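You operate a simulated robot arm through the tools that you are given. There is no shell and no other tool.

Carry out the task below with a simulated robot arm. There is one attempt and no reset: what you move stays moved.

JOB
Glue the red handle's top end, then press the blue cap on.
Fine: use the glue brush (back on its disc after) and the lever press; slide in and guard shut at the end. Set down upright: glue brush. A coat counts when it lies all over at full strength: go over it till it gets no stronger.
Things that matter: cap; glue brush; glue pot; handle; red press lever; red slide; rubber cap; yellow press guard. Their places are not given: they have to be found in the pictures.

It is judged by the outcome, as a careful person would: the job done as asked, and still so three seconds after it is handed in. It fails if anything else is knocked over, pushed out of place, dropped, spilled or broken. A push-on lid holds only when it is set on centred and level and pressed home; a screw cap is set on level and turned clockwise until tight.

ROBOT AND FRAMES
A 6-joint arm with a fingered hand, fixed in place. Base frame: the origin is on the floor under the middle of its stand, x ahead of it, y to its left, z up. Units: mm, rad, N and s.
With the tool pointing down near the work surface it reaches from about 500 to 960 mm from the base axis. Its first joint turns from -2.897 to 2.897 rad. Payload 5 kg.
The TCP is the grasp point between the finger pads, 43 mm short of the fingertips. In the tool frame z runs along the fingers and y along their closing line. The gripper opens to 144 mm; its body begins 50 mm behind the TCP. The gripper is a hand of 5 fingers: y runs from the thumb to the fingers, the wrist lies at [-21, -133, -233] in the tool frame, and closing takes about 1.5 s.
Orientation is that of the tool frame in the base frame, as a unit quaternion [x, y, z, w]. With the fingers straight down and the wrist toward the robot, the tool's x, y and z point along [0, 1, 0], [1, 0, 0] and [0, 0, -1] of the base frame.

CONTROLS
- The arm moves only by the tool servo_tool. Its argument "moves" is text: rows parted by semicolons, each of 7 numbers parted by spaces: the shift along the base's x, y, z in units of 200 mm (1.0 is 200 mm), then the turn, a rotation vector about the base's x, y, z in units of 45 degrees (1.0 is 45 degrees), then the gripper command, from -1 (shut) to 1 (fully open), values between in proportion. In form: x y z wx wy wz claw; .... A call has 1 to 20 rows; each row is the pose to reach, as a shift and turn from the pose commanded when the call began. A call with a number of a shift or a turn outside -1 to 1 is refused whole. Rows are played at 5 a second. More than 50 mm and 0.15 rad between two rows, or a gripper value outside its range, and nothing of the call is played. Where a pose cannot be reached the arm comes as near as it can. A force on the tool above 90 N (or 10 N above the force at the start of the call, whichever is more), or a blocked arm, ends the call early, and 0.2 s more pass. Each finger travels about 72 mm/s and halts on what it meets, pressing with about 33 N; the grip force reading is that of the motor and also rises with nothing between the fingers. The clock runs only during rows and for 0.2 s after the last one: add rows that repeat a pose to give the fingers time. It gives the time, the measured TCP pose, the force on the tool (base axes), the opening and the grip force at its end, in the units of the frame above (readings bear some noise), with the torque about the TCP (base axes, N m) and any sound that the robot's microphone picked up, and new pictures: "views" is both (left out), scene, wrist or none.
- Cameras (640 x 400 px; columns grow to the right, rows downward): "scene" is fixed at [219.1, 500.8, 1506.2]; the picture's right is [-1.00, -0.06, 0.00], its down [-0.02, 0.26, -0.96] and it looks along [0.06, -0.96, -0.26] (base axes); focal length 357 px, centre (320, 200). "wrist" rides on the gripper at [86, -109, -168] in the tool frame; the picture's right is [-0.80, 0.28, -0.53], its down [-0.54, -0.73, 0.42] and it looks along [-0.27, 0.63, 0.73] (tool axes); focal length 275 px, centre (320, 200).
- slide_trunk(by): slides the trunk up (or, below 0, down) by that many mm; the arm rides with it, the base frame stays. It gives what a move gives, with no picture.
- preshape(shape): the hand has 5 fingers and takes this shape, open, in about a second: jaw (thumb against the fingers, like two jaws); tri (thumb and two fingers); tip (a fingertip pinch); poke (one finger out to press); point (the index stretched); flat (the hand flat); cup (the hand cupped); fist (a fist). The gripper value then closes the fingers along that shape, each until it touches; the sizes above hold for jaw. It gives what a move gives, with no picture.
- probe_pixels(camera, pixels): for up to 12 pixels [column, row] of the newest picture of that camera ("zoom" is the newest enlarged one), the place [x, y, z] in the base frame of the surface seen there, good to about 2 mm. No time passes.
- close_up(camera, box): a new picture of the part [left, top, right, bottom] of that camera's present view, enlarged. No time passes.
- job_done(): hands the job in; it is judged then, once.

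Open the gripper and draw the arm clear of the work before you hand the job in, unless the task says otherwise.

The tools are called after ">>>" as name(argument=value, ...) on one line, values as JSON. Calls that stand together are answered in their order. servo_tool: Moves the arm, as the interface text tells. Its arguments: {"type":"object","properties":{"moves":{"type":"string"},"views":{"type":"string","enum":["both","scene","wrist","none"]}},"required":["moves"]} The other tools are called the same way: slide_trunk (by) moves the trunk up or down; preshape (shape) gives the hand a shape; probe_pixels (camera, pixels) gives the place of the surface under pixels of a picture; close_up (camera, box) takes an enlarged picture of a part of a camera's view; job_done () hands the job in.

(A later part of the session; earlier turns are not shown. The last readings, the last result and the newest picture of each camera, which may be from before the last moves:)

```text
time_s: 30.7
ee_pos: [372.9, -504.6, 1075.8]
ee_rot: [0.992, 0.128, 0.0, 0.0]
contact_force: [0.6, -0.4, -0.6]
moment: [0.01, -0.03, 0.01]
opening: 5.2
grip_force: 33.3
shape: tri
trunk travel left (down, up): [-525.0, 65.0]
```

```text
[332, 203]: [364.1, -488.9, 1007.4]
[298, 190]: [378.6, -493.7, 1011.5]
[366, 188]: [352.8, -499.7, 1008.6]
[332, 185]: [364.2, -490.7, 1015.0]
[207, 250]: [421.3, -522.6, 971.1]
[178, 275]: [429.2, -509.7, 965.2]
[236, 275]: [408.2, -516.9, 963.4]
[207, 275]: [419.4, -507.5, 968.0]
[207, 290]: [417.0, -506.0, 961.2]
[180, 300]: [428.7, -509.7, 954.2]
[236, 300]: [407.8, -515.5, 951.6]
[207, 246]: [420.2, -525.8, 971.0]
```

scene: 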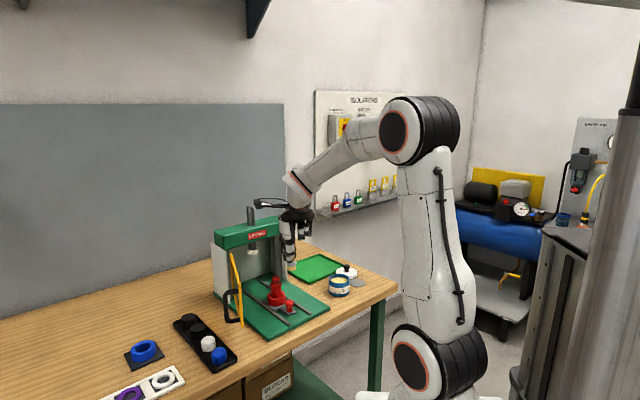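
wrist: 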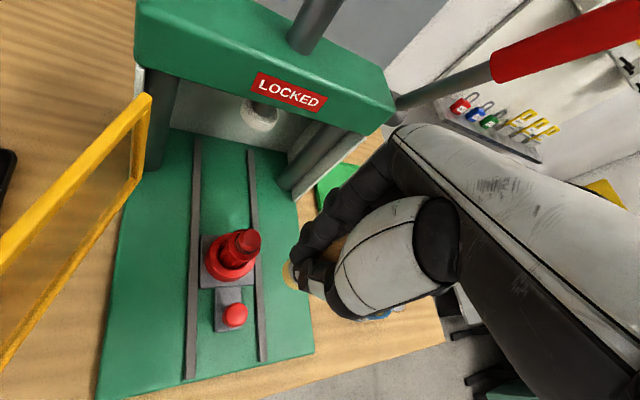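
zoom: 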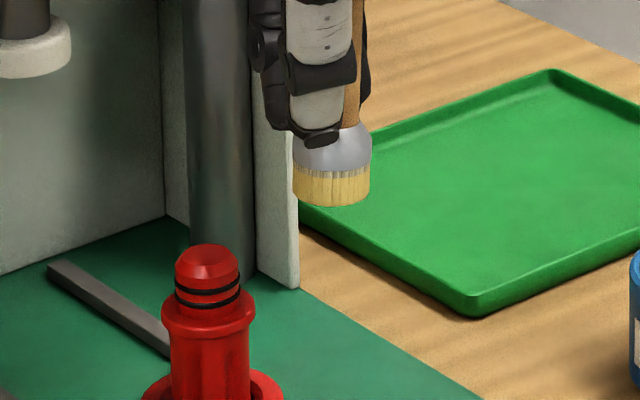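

Spigot axis is (419,-516.5), top z≈971; bristle offset from TCP is (-6.5,+3.5,-68). I move the brush above the spigot with ~12 mm clearance and check.

>>> servo_tool(moves="0.13 -0.04 0 0 0 0 -1; 0.263 -0.077 -0.05 0 0 0 -1; 0.263 -0.077 -0.12 0 0 0 -1; 0.263 -0.077 -0.12 0 0 0 -1", views="both")

>>> close_up(camera="scene", box=[260, 245, 300, 295])

>>> close_up(camera="wrist", box=[200, 200, 360, 340])

```text
time_s: 31.7
ee_pos: [425.5, -520.8, 1051.4]
ee_rot: [0.992, 0.129, 0.0, 0.0]
contact_force: [0.9, -0.4, -0.3]
moment: [0.04, 0.01, 0.03]
opening: 5.3
grip_force: 33.3
shape: tri
trunk travel left (down, up): [-525.0, 65.0]
```

scene: 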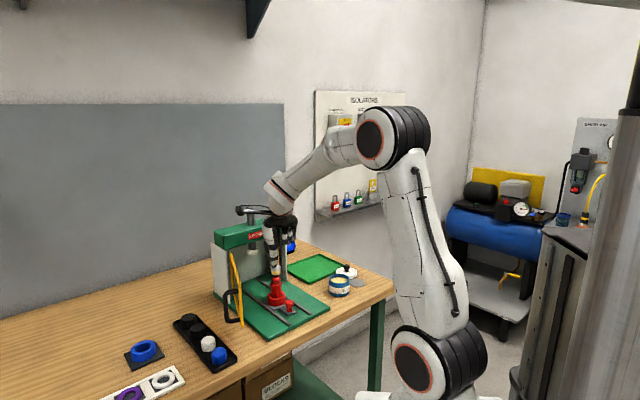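
wrist: 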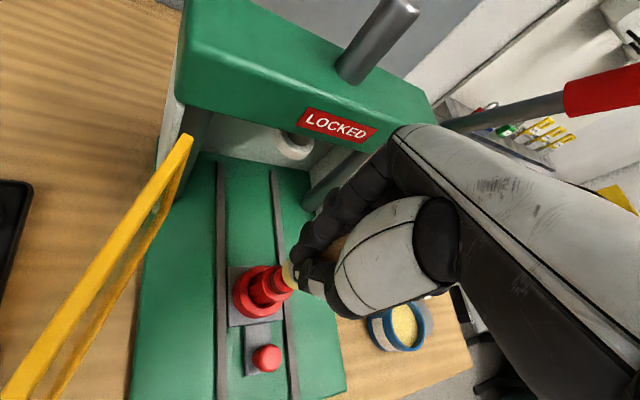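

```text
8.00 times, centred on (280, 270) of scene
```

zoom: 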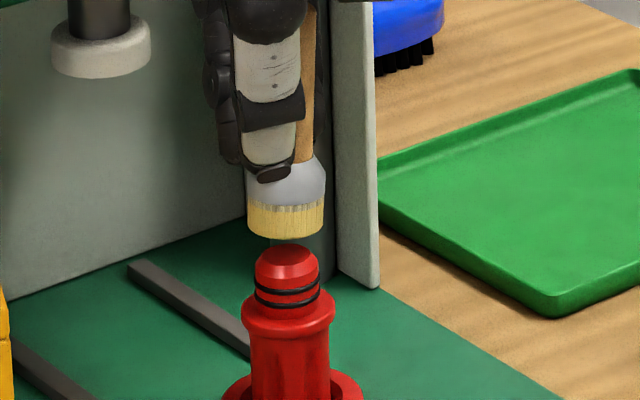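

```text
2.86 times, centred on (280, 270) of wrist
```

zoom: 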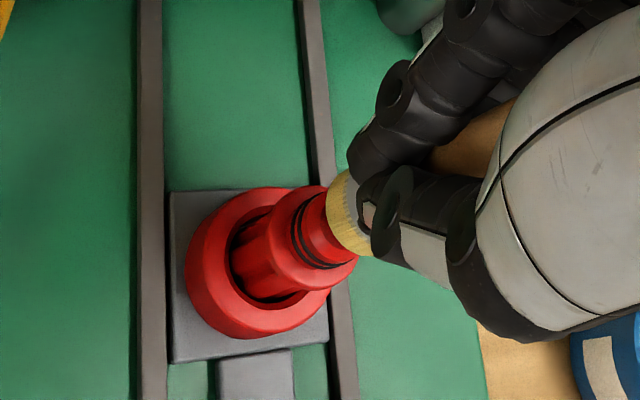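

Bristles (col 286) sit right above the dome (col 287). I lower ~14 mm to touch with light pressure and rub in small strokes.

>>> servo_tool(moves="0 0 -0.03 0 0 0 -1; 0 0 -0.05 0 0 0 -1; 0 0 -0.065 0 0 0 -1; 0.02 0 -0.065 0 0 0 -1; 0 0.02 -0.065 0 0 0 -1; -0.02 0 -0.065 0 0 0 -1; 0 -0.02 -0.065 0 0 0 -1; 0 0 -0.065 0 0 0 -1", views="both")

>>> close_up(camera="scene", box=[260, 245, 300, 295])

>>> close_up(camera="wrist", box=[200, 200, 360, 340])

```text
time_s: 33.5
ee_pos: [426.4, -520.2, 1039.8]
ee_rot: [0.992, 0.129, 0.0, 0.001]
contact_force: [-0.1, -0.9, 7.9]
moment: [-0.05, 0.04, 0.03]
opening: 5.6
grip_force: 33.1
shape: tri
trunk travel left (down, up): [-525.0, 65.0]
```

scene: 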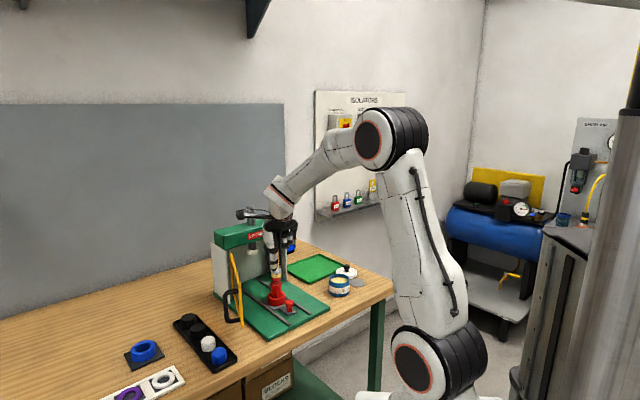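
wrist: 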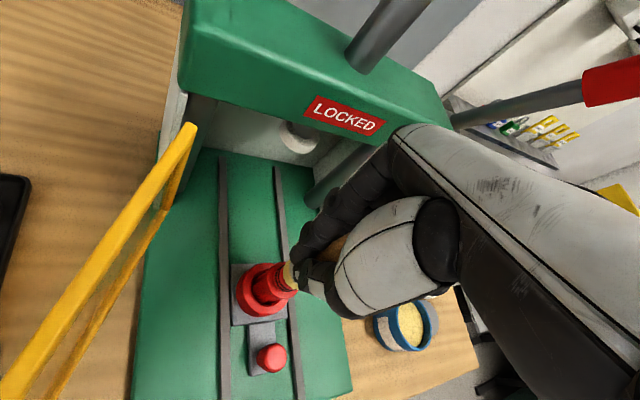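

```text
8.00 times, centred on (280, 270) of scene
```

zoom: 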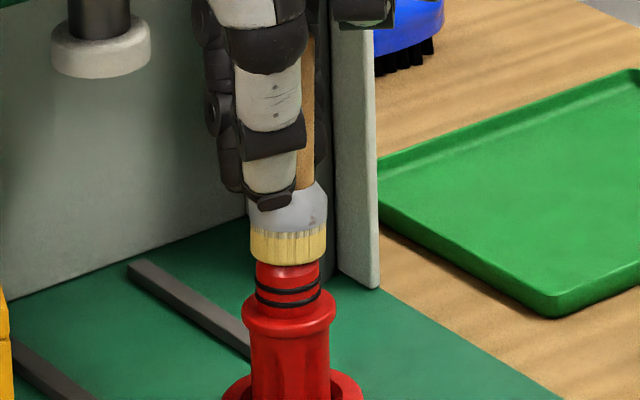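

```text
2.86 times, centred on (280, 270) of wrist
```

zoom: 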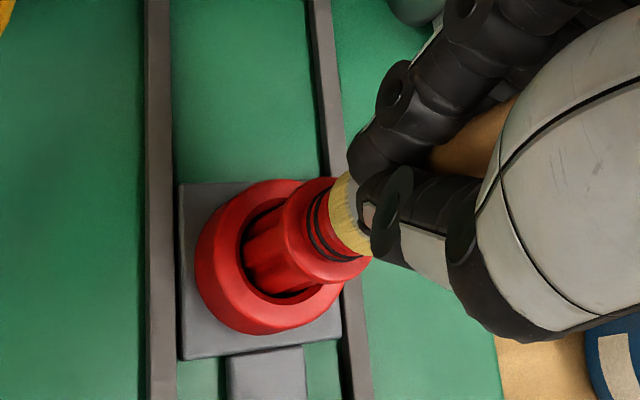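

Contact force 7.9 N on the dome - good. I lift 20 mm to see what the coat looks like.

>>> servo_tool(moves="0 0 0.05 0 0 0 -1; 0 0 0.13 0 0 0 -1; 0 0 0.13 0 0 0 -1", views="both")

>>> close_up(camera="scene", box=[265, 250, 300, 290])

>>> close_up(camera="wrist", box=[230, 230, 330, 320])

```text
time_s: 34.3
ee_pos: [425.0, -520.4, 1064.3]
ee_rot: [0.992, 0.129, 0.0, 0.0]
contact_force: [0.1, -0.4, -0.8]
moment: [0.02, 0.02, 0.01]
opening: 5.5
grip_force: 33.6
shape: tri
trunk travel left (down, up): [-525.0, 65.0]
```

scene: 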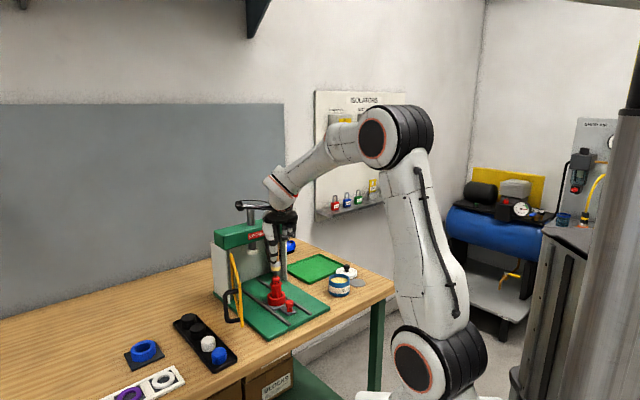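
wrist: 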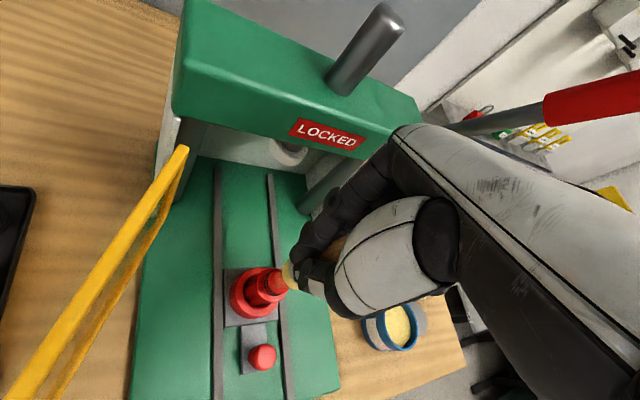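

```text
10.00 times, centred on (282, 270) of scene
```

zoom: 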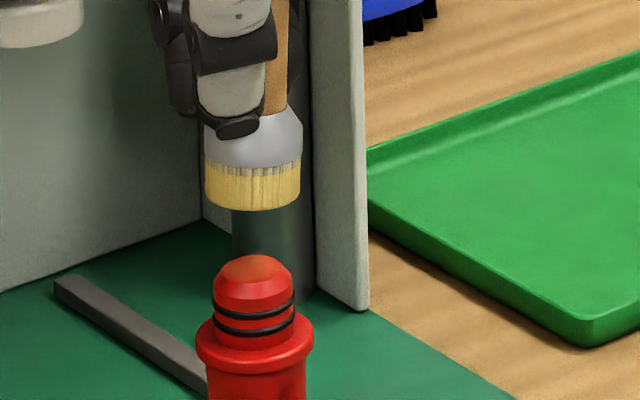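

```text
4.44 times, centred on (280, 275) of wrist
```

zoom: 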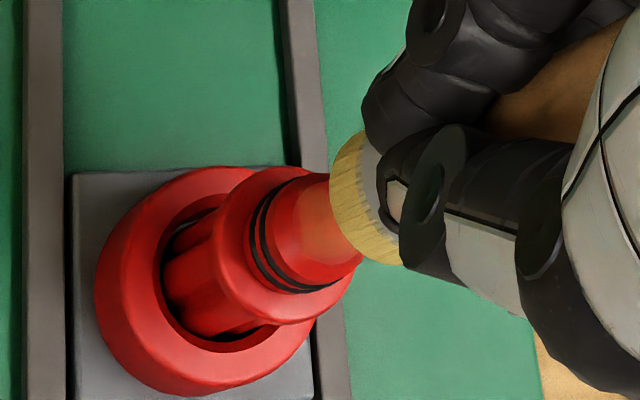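

A faint tint now lies on the top face; more passes are needed. I go down again and rub in circles over the whole top, out to the chamfer.

>>> servo_tool(moves="0 0 -0.08 0 0 0 -1; 0 0 -0.13 0 0 0 -1; 0.03 0 -0.13 0 0 0 -1; 0.03 0.03 -0.13 0 0 0 -1; 0 0.04 -0.13 0 0 0 -1; -0.03 0.03 -0.13 0 0 0 -1; -0.04 0 -0.13 0 0 0 -1; -0.03 -0.03 -0.13 0 0 0 -1; 0 -0.04 -0.13 0 0 0 -1; 0.03 -0.03 -0.13 0 0 0 -1; 0.04 0 -0.13 0 0 0 -1; -0.04 0 -0.13 0 0 0 -1; -0.03 0.03 -0.13 0 0 0 -1; 0.03 -0.03 -0.13 0 0 0 -1; 0 -0.04 -0.13 0 0 0 -1; 0 0.04 -0.13 0 0 0 -1; 0.03 0.03 -0.13 0 0 0 -1; -0.03 -0.03 -0.13 0 0 0 -1; 0 0 -0.13 0 0 0 -1; 0 0 0 0 0 0 -1", views="both")

>>> close_up(camera="scene", box=[265, 250, 300, 290])

>>> close_up(camera="wrist", box=[230, 230, 330, 320])

```text
time_s: 38.5
ee_pos: [423.5, -520.0, 1064.9]
ee_rot: [0.992, 0.13, 0.0, 0.0]
contact_force: [0.6, 0.1, -1.2]
moment: [-0.02, -0.01, -0.01]
opening: 5.3
grip_force: 32.6
shape: tri
trunk travel left (down, up): [-525.0, 65.0]
```

scene: 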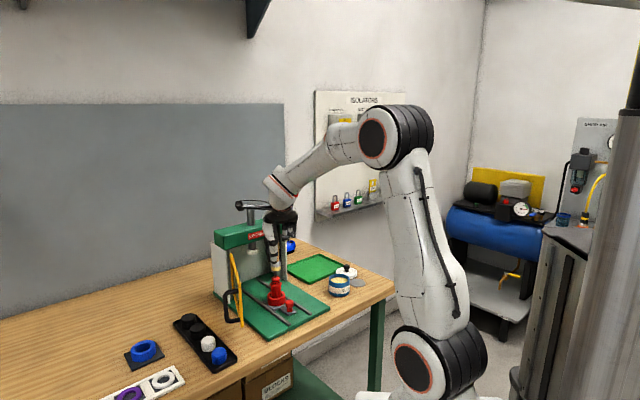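
wrist: 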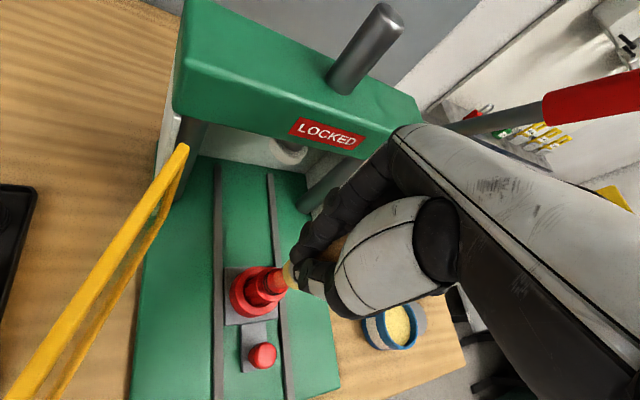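

```text
10.00 times, centred on (282, 270) of scene
```

zoom: 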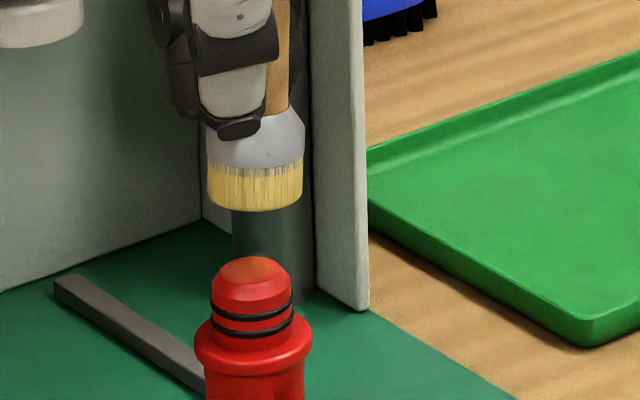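

```text
4.44 times, centred on (280, 275) of wrist
```

zoom: 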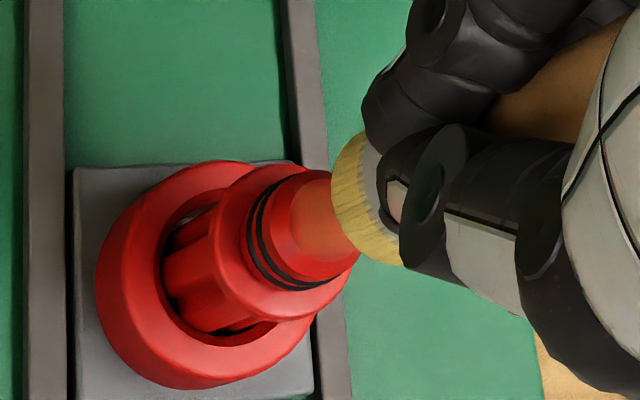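

The tint looks a bit stronger, but I need a clear view. I move the brush aside to look at the dome fully.

>>> servo_tool(moves="-0.15 0.1 0.02 0 0 0 -1; -0.3 0.2 0.02 0 0 0 -1; -0.3 0.2 0.02 0 0 0 -1", views="both")

>>> close_up(camera="scene", box=[265, 265, 295, 295])

>>> close_up(camera="wrist", box=[190, 200, 290, 300])

```text
time_s: 39.3
ee_pos: [365.3, -479.9, 1068.2]
ee_rot: [0.992, 0.129, 0.0, -0.001]
contact_force: [-0.4, -0.4, -0.5]
moment: [0.0, -0.05, 0.01]
opening: 5.3
grip_force: 33.1
shape: tri
trunk travel left (down, up): [-525.0, 65.0]
```

scene: 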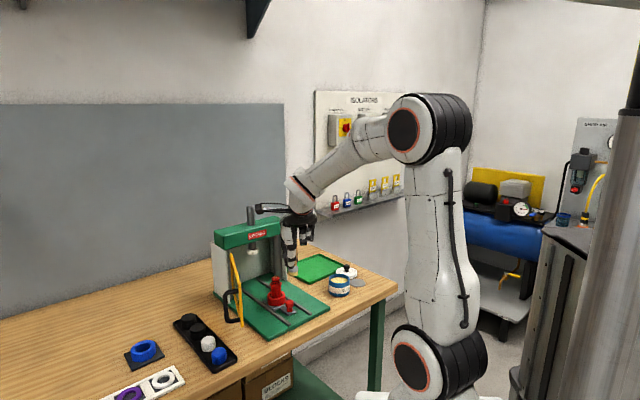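
wrist: 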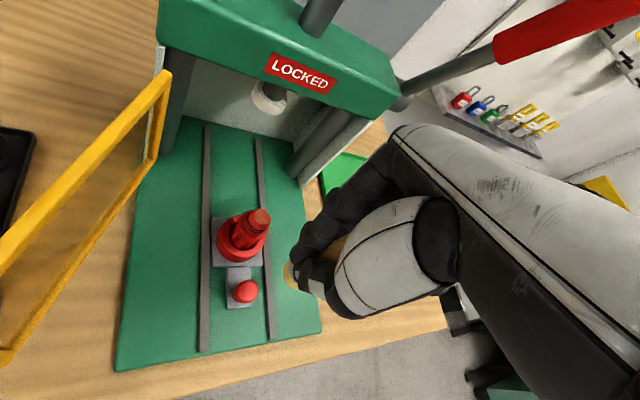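

```text
13.33 times, centred on (280, 280) of scene
```

zoom: 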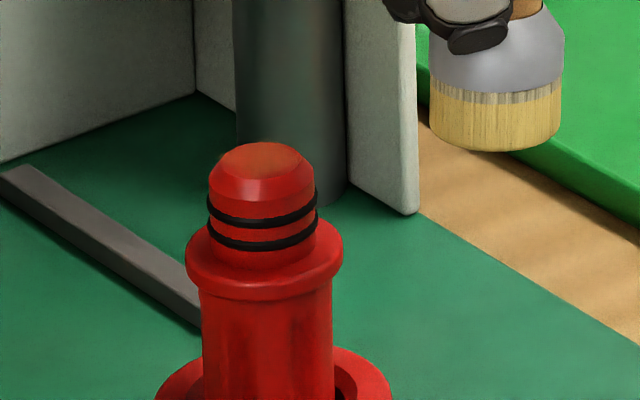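

```text
4.00 times, centred on (240, 250) of wrist
```

zoom: 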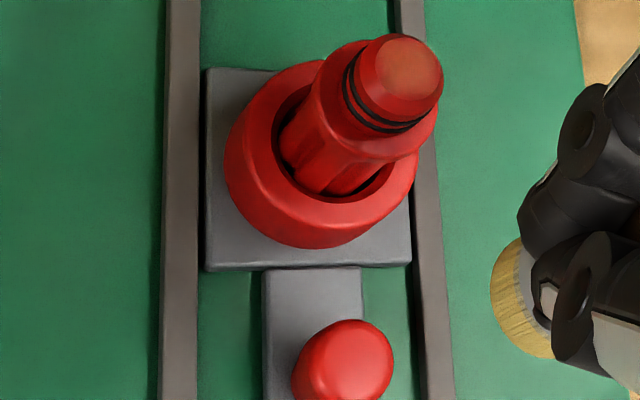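

The coat shows as a faint translucent film on the flat top. I check the handle's position after rubbing, then continue with a longer stroke session.

>>> probe_pixels(camera="zoom", pixels=[[400, 65], [385, 90], [425, 85], [365, 65], [440, 70], [400, 38], [280, 130], [300, 240], [412, 180], [345, 345]])

>>> close_up(camera="wrist", box=[235, 200, 275, 240])

```text
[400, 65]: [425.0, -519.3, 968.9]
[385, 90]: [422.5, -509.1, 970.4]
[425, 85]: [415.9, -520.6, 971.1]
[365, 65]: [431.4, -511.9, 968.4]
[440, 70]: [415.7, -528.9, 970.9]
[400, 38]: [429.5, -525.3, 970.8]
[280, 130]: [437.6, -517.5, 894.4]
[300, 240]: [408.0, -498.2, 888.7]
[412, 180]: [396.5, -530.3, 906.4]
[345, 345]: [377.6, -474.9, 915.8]
```

```text
10.00 times, centred on (255, 220) of wrist
```

zoom: 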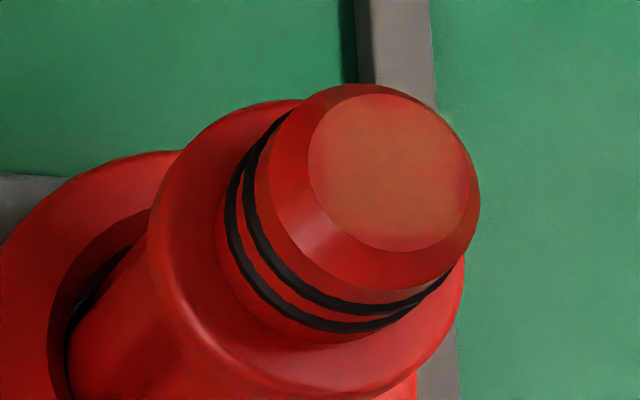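

This zoom shows the film on the flat top clearly: even in the middle, weaker at the lower right edge. I return and rub more.

>>> servo_tool(moves="0.155 -0.1 0 0 0 0 -1; 0.31 -0.205 0 0 0 0 -1; 0.31 -0.205 -0.1 0 0 0 -1; 0.31 -0.205 -0.15 0 0 0 -1; 0.33 -0.205 -0.15 0 0 0 -1; 0.35 -0.205 -0.15 0 0 0 -1; 0.33 -0.225 -0.15 0 0 0 -1; 0.31 -0.245 -0.15 0 0 0 -1; 0.29 -0.225 -0.15 0 0 0 -1; 0.27 -0.205 -0.15 0 0 0 -1; 0.29 -0.185 -0.15 0 0 0 -1; 0.31 -0.165 -0.15 0 0 0 -1; 0.31 -0.185 -0.15 0 0 0 -1; 0.31 -0.205 -0.15 0 0 0 -1; 0.31 -0.225 -0.15 0 0 0 -1; 0.31 -0.205 -0.15 0 0 0 -1; 0.29 -0.205 -0.15 0 0 0 -1; 0.31 -0.205 -0.1 0 0 0 -1; 0.155 -0.1 0 0 0 0 -1; 0 0 0 0 0 0 -1", views="both")

>>> close_up(camera="wrist", box=[235, 200, 275, 240])

>>> close_up(camera="scene", box=[265, 250, 305, 295])

```text
time_s: 43.5
ee_pos: [363.7, -480.3, 1071.4]
ee_rot: [0.992, 0.129, 0.001, 0.0]
contact_force: [-0.1, 0.2, -2.2]
moment: [-0.05, 0.0, -0.01]
opening: 5.3
grip_force: 32.6
shape: tri
trunk travel left (down, up): [-525.0, 65.0]
```

scene: 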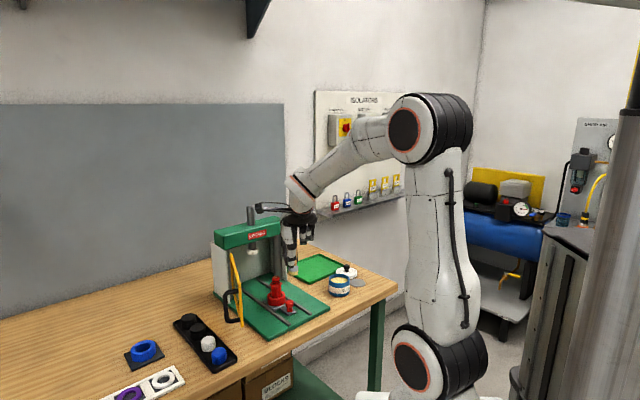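
wrist: 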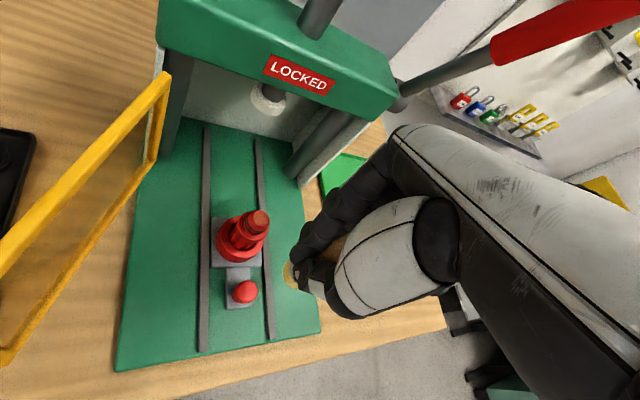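

```text
10.00 times, centred on (255, 220) of wrist
```

zoom: 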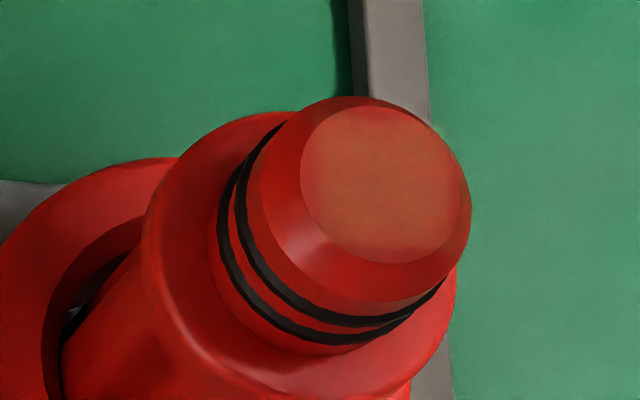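

```text
8.89 times, centred on (285, 272) of scene
```

zoom: 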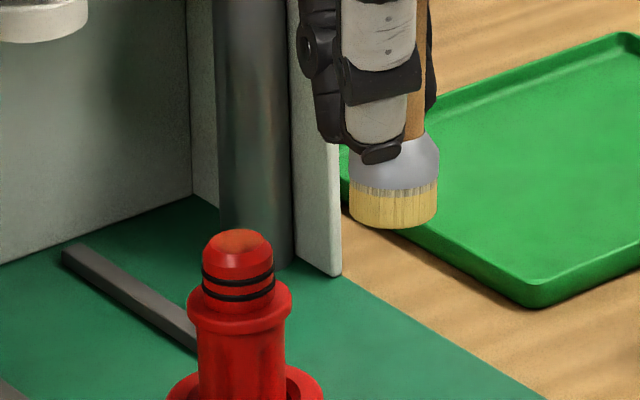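

The film is more even but still faint, so the brush may need recharging. I return to the pot by the same safe path and dip lightly (bristle end just at the glue surface z≈899).

>>> servo_tool(moves="-0.15 0 0 0 0 0 -1; -0.35 -0.05 0 0 0 0 -1; -0.53 -0.15 0 0 0 0 -1; -0.66 -0.3 0 0 0 0 -1; -0.7 -0.5 0 0 0 0 -1; -0.7 -0.7 0 0 0 0 -1; -0.7 -0.767 0 0 0 0 -1; -0.7 -0.767 -0.2 0 0 0 -1; -0.7 -0.767 -0.36 0 0 0 -1; -0.7 -0.767 -0.45 0 0 0 -1; -0.7 -0.767 -0.5 0 0 0 -1; -0.7 -0.767 -0.52 0 0 0 -1; -0.68 -0.767 -0.52 0 0 0 -1; -0.7 -0.747 -0.52 0 0 0 -1; -0.72 -0.767 -0.52 0 0 0 -1; -0.7 -0.767 -0.52 0 0 0 -1; -0.7 -0.767 -0.4 0 0 0 -1; -0.7 -0.767 -0.2 0 0 0 -1; -0.7 -0.767 0 0 0 0 -1; -0.7 -0.767 0 0 0 0 -1", views="both")

>>> close_up(camera="scene", box=[320, 235, 360, 300])

```text
time_s: 47.7
ee_pos: [223.9, -633.8, 1068.6]
ee_rot: [0.992, 0.129, 0.0, -0.001]
contact_force: [0.4, 0.5, -1.3]
moment: [-0.02, 0.0, 0.02]
opening: 5.6
grip_force: 33.1
shape: tri
trunk travel left (down, up): [-525.0, 65.0]
```

scene: 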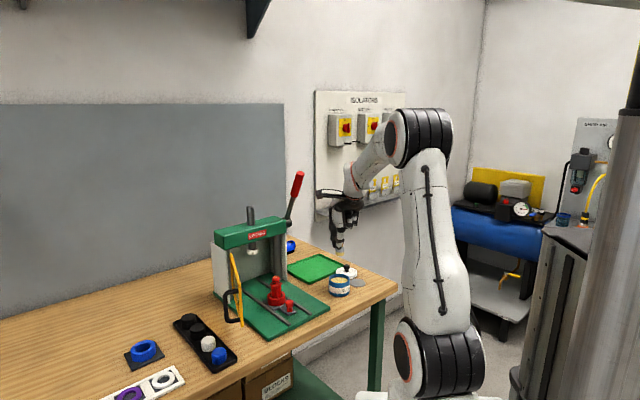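
wrist: 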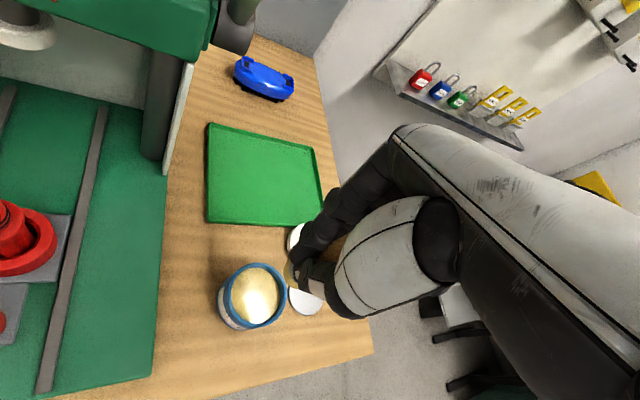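

```text
6.15 times, centred on (340, 268) of scene
```

zoom: 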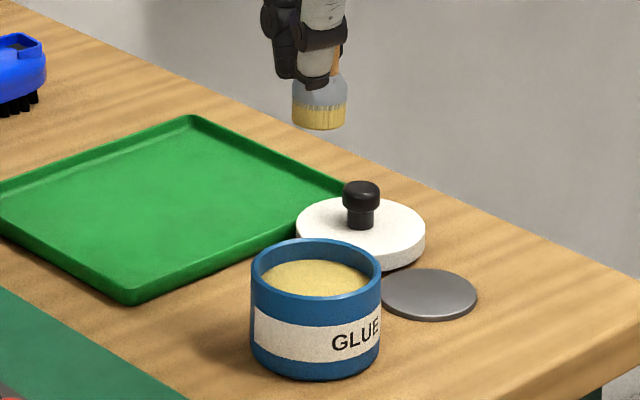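

The brush has dipped again. I check whether it slid in the grip by probing the bristle end.

>>> close_up(camera="scene", box=[330, 240, 350, 265])

>>> probe_pixels(camera="scene", pixels=[[340, 256], [336.5, 254.5], [343, 254], [340, 254]])

```text
16.00 times, centred on (340, 252) of scene
```

zoom: 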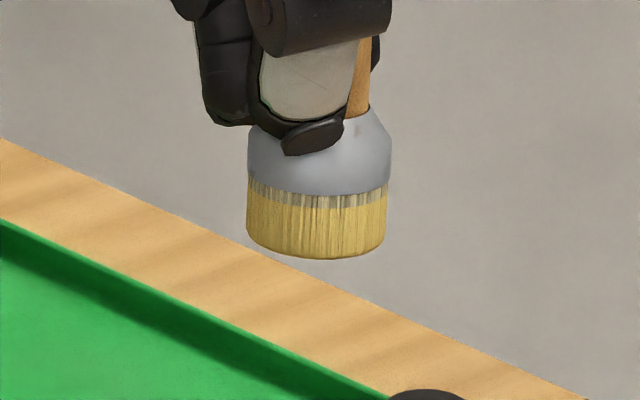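

```text
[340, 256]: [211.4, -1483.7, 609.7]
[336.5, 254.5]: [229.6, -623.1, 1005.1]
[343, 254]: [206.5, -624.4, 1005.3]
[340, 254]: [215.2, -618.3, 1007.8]
```

>>> probe_pixels(camera="zoom", pixels=[[318, 253], [250, 230], [384, 228], [318, 225], [318, 180], [360, 90]])

```text
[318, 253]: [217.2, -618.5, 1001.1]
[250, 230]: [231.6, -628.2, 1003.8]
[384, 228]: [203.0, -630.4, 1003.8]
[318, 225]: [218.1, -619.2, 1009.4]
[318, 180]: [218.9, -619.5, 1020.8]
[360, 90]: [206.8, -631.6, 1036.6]
```

No slip: offset still (-6.4,+2.5,-68). I go back to the handle by the safe path, ending above it.

>>> servo_tool(moves="0 0.2 0 0 0 0 -1; 0.02 0.4 0 0 0 0 -1; 0.1 0.55 0 0 0 0 -1; 0.3 0.65 0 0 0 0 -1; 0.5 0.7 0 0 0 0 -1; 0.7 0.7 0 0 0 0 -1; 0.88 0.62 0 0 0 0 -1; 1 0.57 0 0 0 0 -1; 1 0.57 -0.08 0 0 0 -1; 1 0.57 -0.08 0 0 0 -1", views="scene")

>>> close_up(camera="scene", box=[265, 250, 300, 290])

```text
time_s: 49.9
ee_pos: [426.1, -519.8, 1053.4]
ee_rot: [0.992, 0.129, 0.0, 0.0]
contact_force: [-0.4, -0.1, -1.1]
moment: [0.02, -0.01, -0.02]
opening: 5.2
grip_force: 32.9
shape: tri
trunk travel left (down, up): [-525.0, 65.0]
```

scene: 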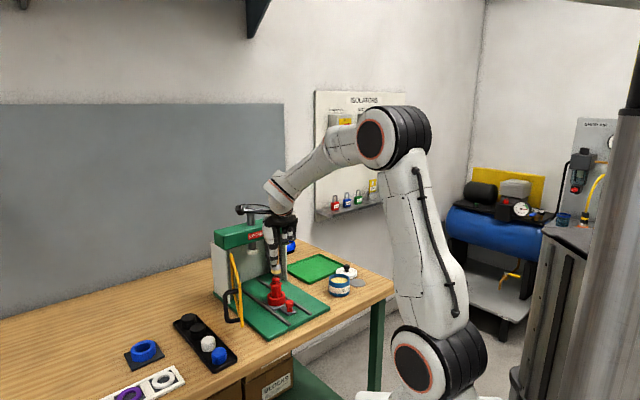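

```text
10.00 times, centred on (282, 270) of scene
```

zoom: 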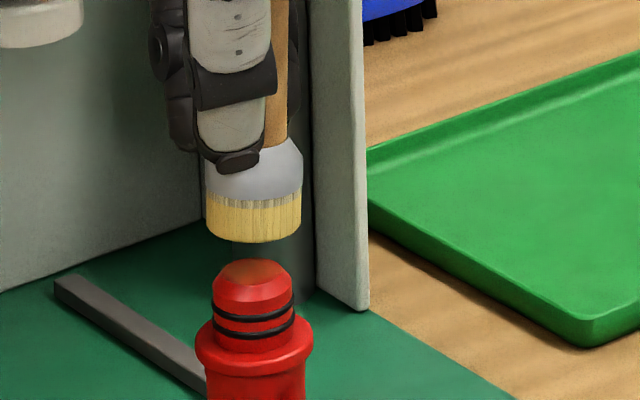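

Aligned again above the dome. I rub with the fresh glue, then step back to the same viewing position.

>>> servo_tool(moves="0 0 -0.05 0 0 0 -1; 0 0 -0.072 0 0 0 -1; 0.025 0 -0.072 0 0 0 -1; 0.025 0.025 -0.072 0 0 0 -1; 0 0.03 -0.072 0 0 0 -1; -0.025 0.025 -0.072 0 0 0 -1; -0.03 0 -0.072 0 0 0 -1; -0.025 -0.025 -0.072 0 0 0 -1; 0 -0.03 -0.072 0 0 0 -1; 0.025 -0.025 -0.072 0 0 0 -1; 0.03 0 -0.072 0 0 0 -1; 0 0.02 -0.072 0 0 0 -1; -0.02 0 -0.072 0 0 0 -1; 0 -0.02 -0.072 0 0 0 -1; 0.02 0 -0.072 0 0 0 -1; 0 0 -0.072 0 0 0 -1; 0 0 0.03 0 0 0 -1; -0.15 0.1 0.08 0 0 0 -1; -0.31 0.2 0.08 0 0 0 -1; -0.31 0.2 0.08 0 0 0 -1", views="both")

>>> close_up(camera="wrist", box=[235, 200, 275, 240])

>>> close_up(camera="scene", box=[265, 265, 295, 295])

```text
time_s: 54.1
ee_pos: [362.9, -479.3, 1068.6]
ee_rot: [0.992, 0.13, 0.001, -0.001]
contact_force: [-0.8, -0.8, -1.5]
moment: [-0.02, -0.03, 0.0]
opening: 5.2
grip_force: 33.4
shape: tri
trunk travel left (down, up): [-525.0, 65.0]
```

scene: 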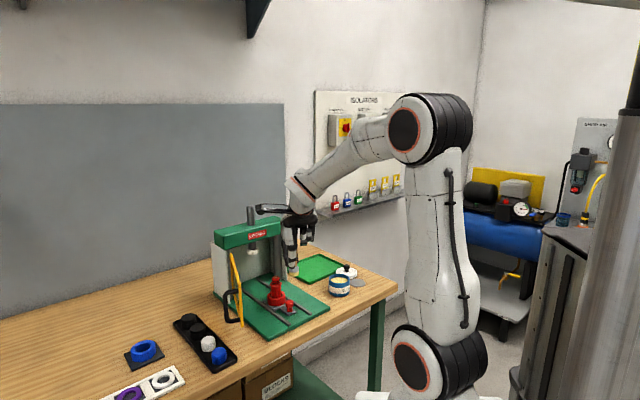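
wrist: 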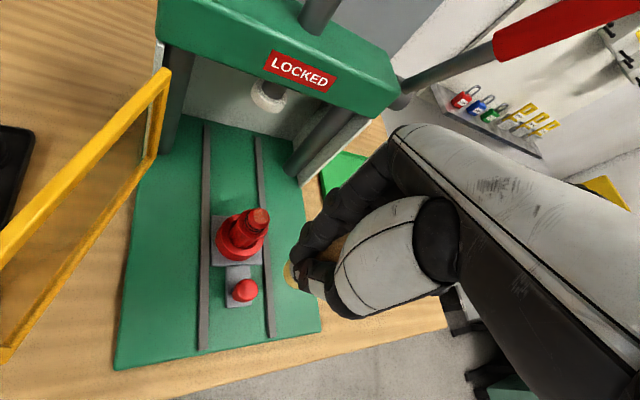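

```text
10.00 times, centred on (255, 220) of wrist
```

zoom: 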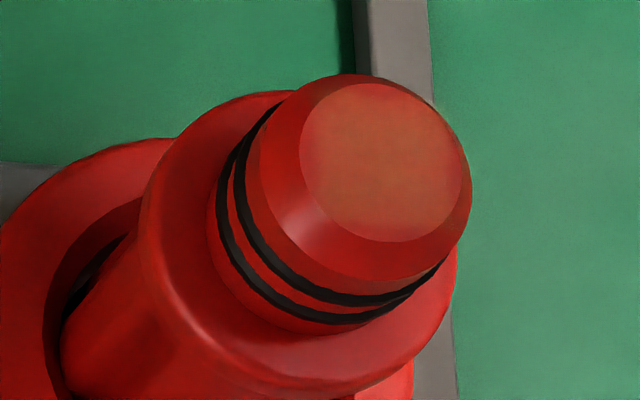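

```text
13.33 times, centred on (280, 280) of scene
```

zoom: 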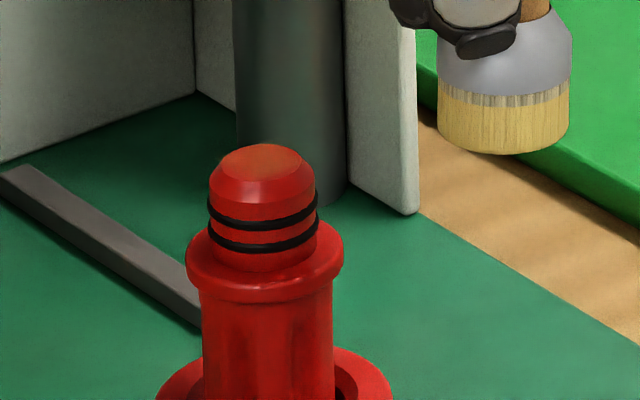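

The film's strength looks much the same as before the recharge. I zoom further on the top face to judge evenness.

>>> close_up(camera="wrist", box=[250, 204, 272, 226])

>>> close_up(camera="scene", box=[268, 272, 282, 284])

```text
16.00 times, centred on (261, 215) of wrist
```

zoom: 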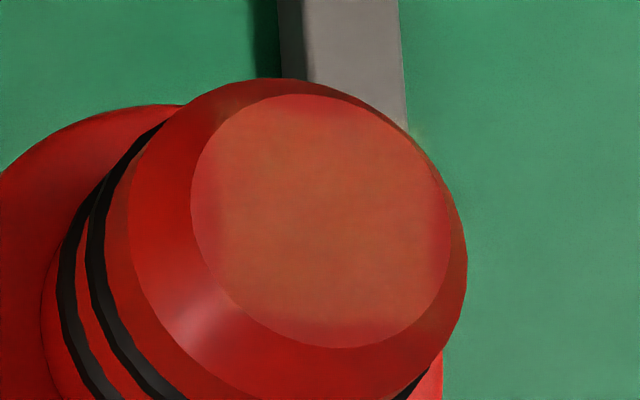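

```text
16.00 times, centred on (275, 278) of scene
```

zoom: 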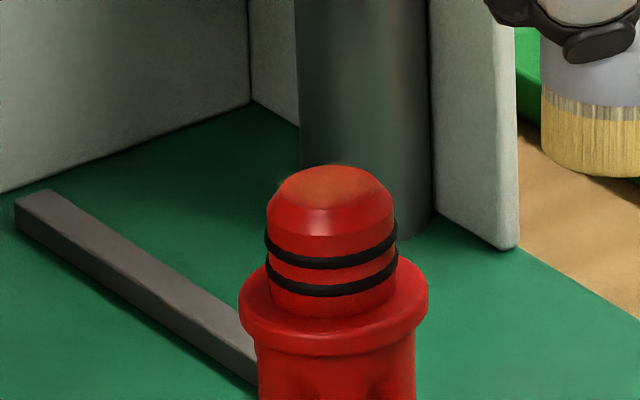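

The film fills the face except soft paler edges at the four sides. I make another pass with larger strokes (±10 mm along the press axes) so the rim of the face is surely covered, and compare.

>>> servo_tool(moves="0.155 -0.1 0 0 0 0 -1; 0.31 -0.2 0 0 0 0 -1; 0.31 -0.2 -0.12 0 0 0 -1; 0.31 -0.2 -0.153 0 0 0 -1; 0.345 -0.165 -0.153 0 0 0 -1; 0.36 -0.2 -0.153 0 0 0 -1; 0.345 -0.235 -0.153 0 0 0 -1; 0.31 -0.25 -0.153 0 0 0 -1; 0.275 -0.235 -0.153 0 0 0 -1; 0.26 -0.2 -0.153 0 0 0 -1; 0.275 -0.165 -0.153 0 0 0 -1; 0.31 -0.15 -0.153 0 0 0 -1; 0.345 -0.165 -0.153 0 0 0 -1; 0.31 -0.2 -0.153 0 0 0 -1; 0.275 -0.235 -0.153 0 0 0 -1; 0.31 -0.2 -0.153 0 0 0 -1; 0.31 -0.2 -0.1 0 0 0 -1; 0.31 -0.2 -0.03 0 0 0 -1; 0.155 -0.1 0 0 0 0 -1; 0 0 0 0 0 0 -1", views="both")

>>> close_up(camera="wrist", box=[250, 204, 272, 226])

>>> close_up(camera="scene", box=[265, 255, 305, 300])

```text
time_s: 58.3
ee_pos: [362.3, -479.0, 1069.2]
ee_rot: [0.992, 0.13, 0.0, 0.001]
contact_force: [-0.6, 0.1, -0.4]
moment: [-0.02, -0.04, -0.02]
opening: 5.6
grip_force: 33.0
shape: tri
trunk travel left (down, up): [-525.0, 65.0]
```

scene: 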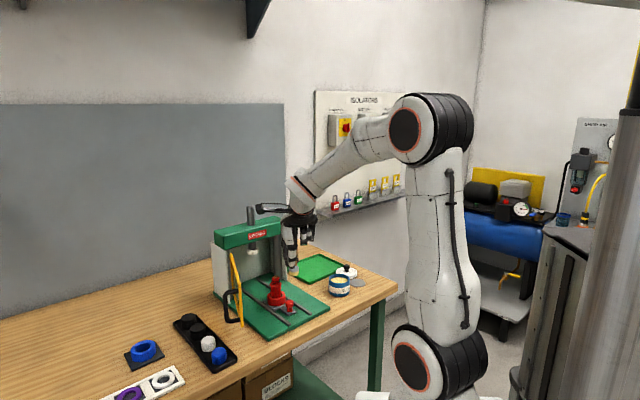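
wrist: 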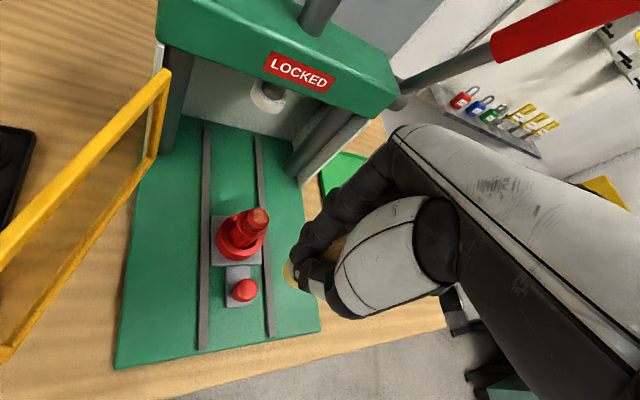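

```text
16.00 times, centred on (261, 215) of wrist
```

zoom: 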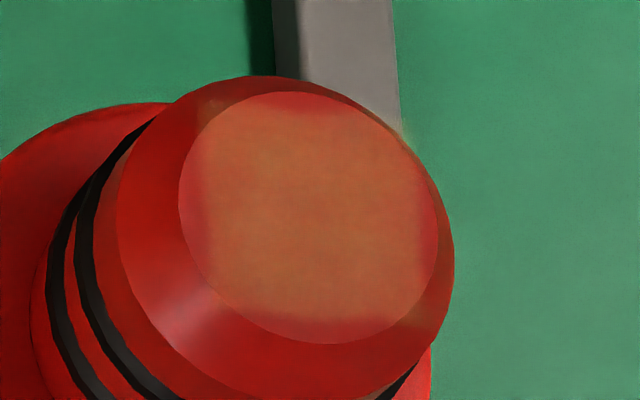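

```text
8.89 times, centred on (285, 278) of scene
```

zoom: 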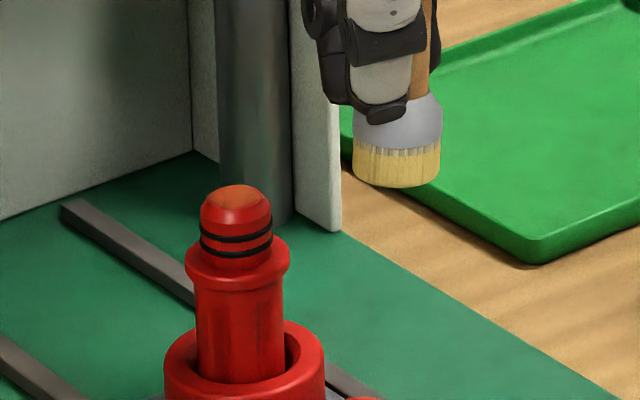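

The film is clearly stronger now, so long strokes work. I repeat the long-stroke pass.

>>> servo_tool(moves="0.155 -0.1 0 0 0 0 -1; 0.31 -0.2 -0.05 0 0 0 -1; 0.31 -0.2 -0.153 0 0 0 -1; 0.345 -0.165 -0.153 0 0 0 -1; 0.275 -0.235 -0.153 0 0 0 -1; 0.26 -0.2 -0.153 0 0 0 -1; 0.345 -0.165 -0.153 0 0 0 -1; 0.36 -0.2 -0.153 0 0 0 -1; 0.275 -0.165 -0.153 0 0 0 -1; 0.345 -0.235 -0.153 0 0 0 -1; 0.31 -0.25 -0.153 0 0 0 -1; 0.31 -0.15 -0.153 0 0 0 -1; 0.345 -0.165 -0.153 0 0 0 -1; 0.275 -0.235 -0.153 0 0 0 -1; 0.36 -0.2 -0.153 0 0 0 -1; 0.26 -0.2 -0.153 0 0 0 -1; 0.31 -0.2 -0.153 0 0 0 -1; 0.31 -0.2 -0.03 0 0 0 -1; 0.155 -0.1 0 0 0 0 -1; 0 0 0 0 0 0 -1", views="wrist")

>>> close_up(camera="wrist", box=[250, 204, 272, 226])

>>> close_up(camera="scene", box=[265, 255, 305, 300])

```text
time_s: 62.5
ee_pos: [362.1, -479.7, 1070.1]
ee_rot: [0.992, 0.129, 0.0, -0.001]
contact_force: [-0.7, 0.2, -0.7]
moment: [-0.02, -0.05, -0.01]
opening: 5.3
grip_force: 32.2
shape: tri
trunk travel left (down, up): [-525.0, 65.0]
```

wrist: 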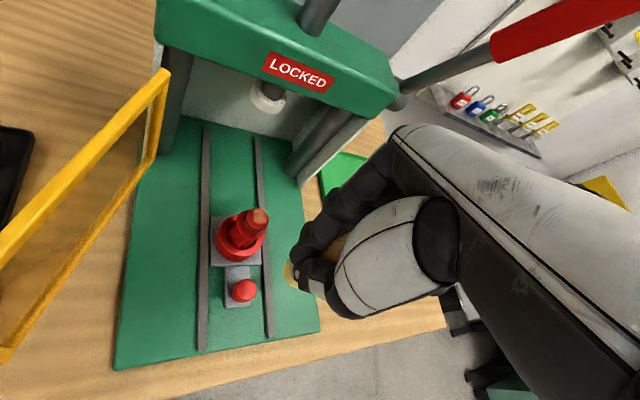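

```text
16.00 times, centred on (261, 215) of wrist
```

zoom: 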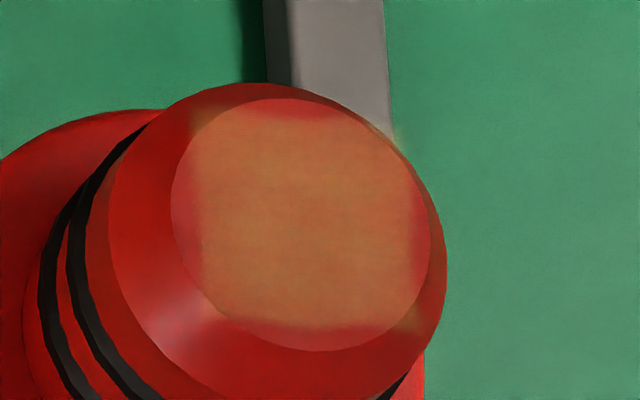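

```text
8.89 times, centred on (285, 278) of scene
```

zoom: 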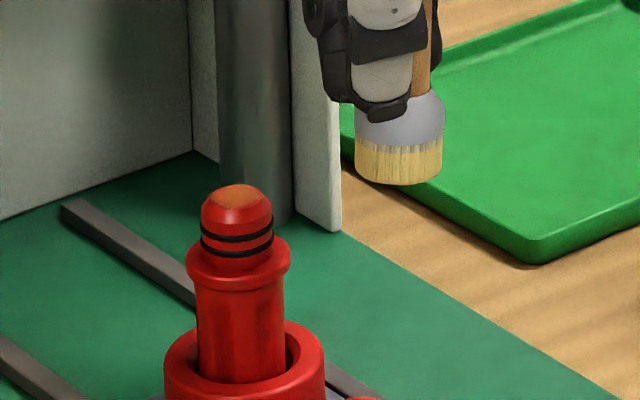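

Stronger again: a square film patch on the top. I keep going with the same pass.

>>> servo_tool(moves="0.155 -0.1 0 0 0 0 -1; 0.31 -0.2 -0.05 0 0 0 -1; 0.31 -0.2 -0.155 0 0 0 -1; 0.345 -0.165 -0.155 0 0 0 -1; 0.275 -0.235 -0.155 0 0 0 -1; 0.26 -0.2 -0.155 0 0 0 -1; 0.345 -0.165 -0.155 0 0 0 -1; 0.36 -0.2 -0.155 0 0 0 -1; 0.275 -0.165 -0.155 0 0 0 -1; 0.345 -0.235 -0.155 0 0 0 -1; 0.31 -0.25 -0.155 0 0 0 -1; 0.31 -0.15 -0.155 0 0 0 -1; 0.345 -0.165 -0.155 0 0 0 -1; 0.275 -0.235 -0.155 0 0 0 -1; 0.36 -0.2 -0.155 0 0 0 -1; 0.26 -0.2 -0.155 0 0 0 -1; 0.31 -0.2 -0.155 0 0 0 -1", views="none")

>>> servo_tool(moves="0.035 0.035 0 0 0 0 -1; -0.035 -0.035 0 0 0 0 -1; -0.05 0 0 0 0 0 -1; 0.035 0.035 0 0 0 0 -1; 0.05 0 0 0 0 0 -1; -0.035 0.035 0 0 0 0 -1; 0.035 -0.035 0 0 0 0 -1; 0 -0.05 0 0 0 0 -1; 0 0.05 0 0 0 0 -1; 0.035 0.035 0 0 0 0 -1; -0.035 -0.035 0 0 0 0 -1; 0.05 0 0 0 0 0 -1; -0.05 0 0 0 0 0 -1; 0.035 -0.035 0 0 0 0 -1; -0.035 0.035 0 0 0 0 -1; 0 0 0 0 0 0 -1; 0 0 0.12 0 0 0 -1; -0.155 0.1 0.155 0 0 0 -1; -0.31 0.2 0.155 0 0 0 -1; -0.31 0.2 0.155 0 0 0 -1", views="wrist")

>>> close_up(camera="wrist", box=[250, 204, 272, 226])

>>> close_up(camera="scene", box=[265, 255, 305, 300])

```text
time_s: 66.1
ee_pos: [424.2, -520.3, 1039.5]
ee_rot: [0.992, 0.129, 0.001, 0.001]
contact_force: [-0.7, 0.4, 11.0]
moment: [-0.1, 0.0, 0.07]
opening: 5.8
grip_force: 33.0
shape: tri
trunk travel left (down, up): [-525.0, 65.0]
```

```text
time_s: 70.3
ee_pos: [362.2, -480.5, 1069.0]
ee_rot: [0.991, 0.13, 0.0, 0.0]
contact_force: [0.2, 1.2, -1.7]
moment: [0.01, -0.01, 0.01]
opening: 5.2
grip_force: 32.5
shape: tri
trunk travel left (down, up): [-525.0, 65.0]
```

wrist: 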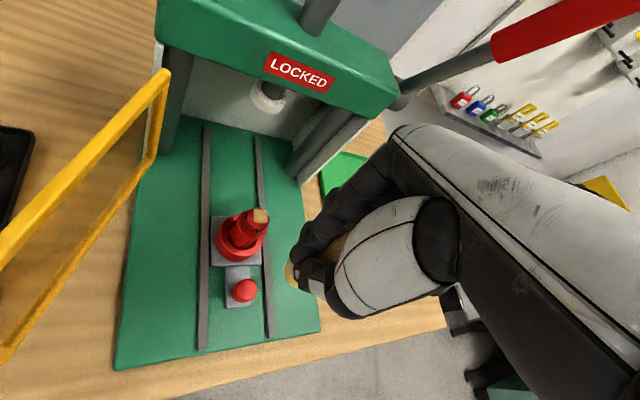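

```text
16.00 times, centred on (261, 215) of wrist
```

zoom: 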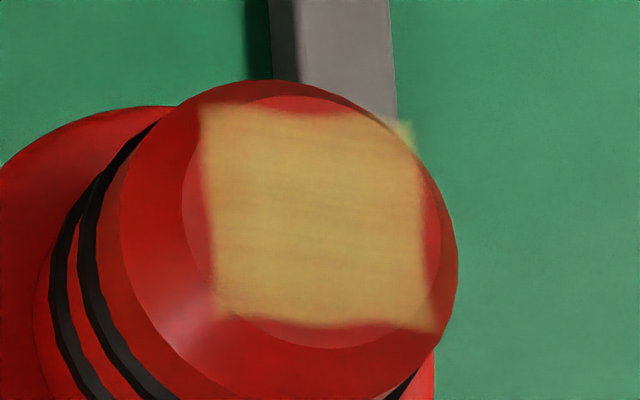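

```text
8.89 times, centred on (285, 278) of scene
```

zoom: 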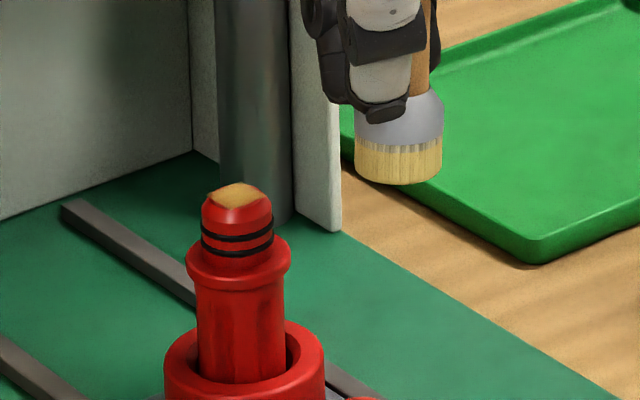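

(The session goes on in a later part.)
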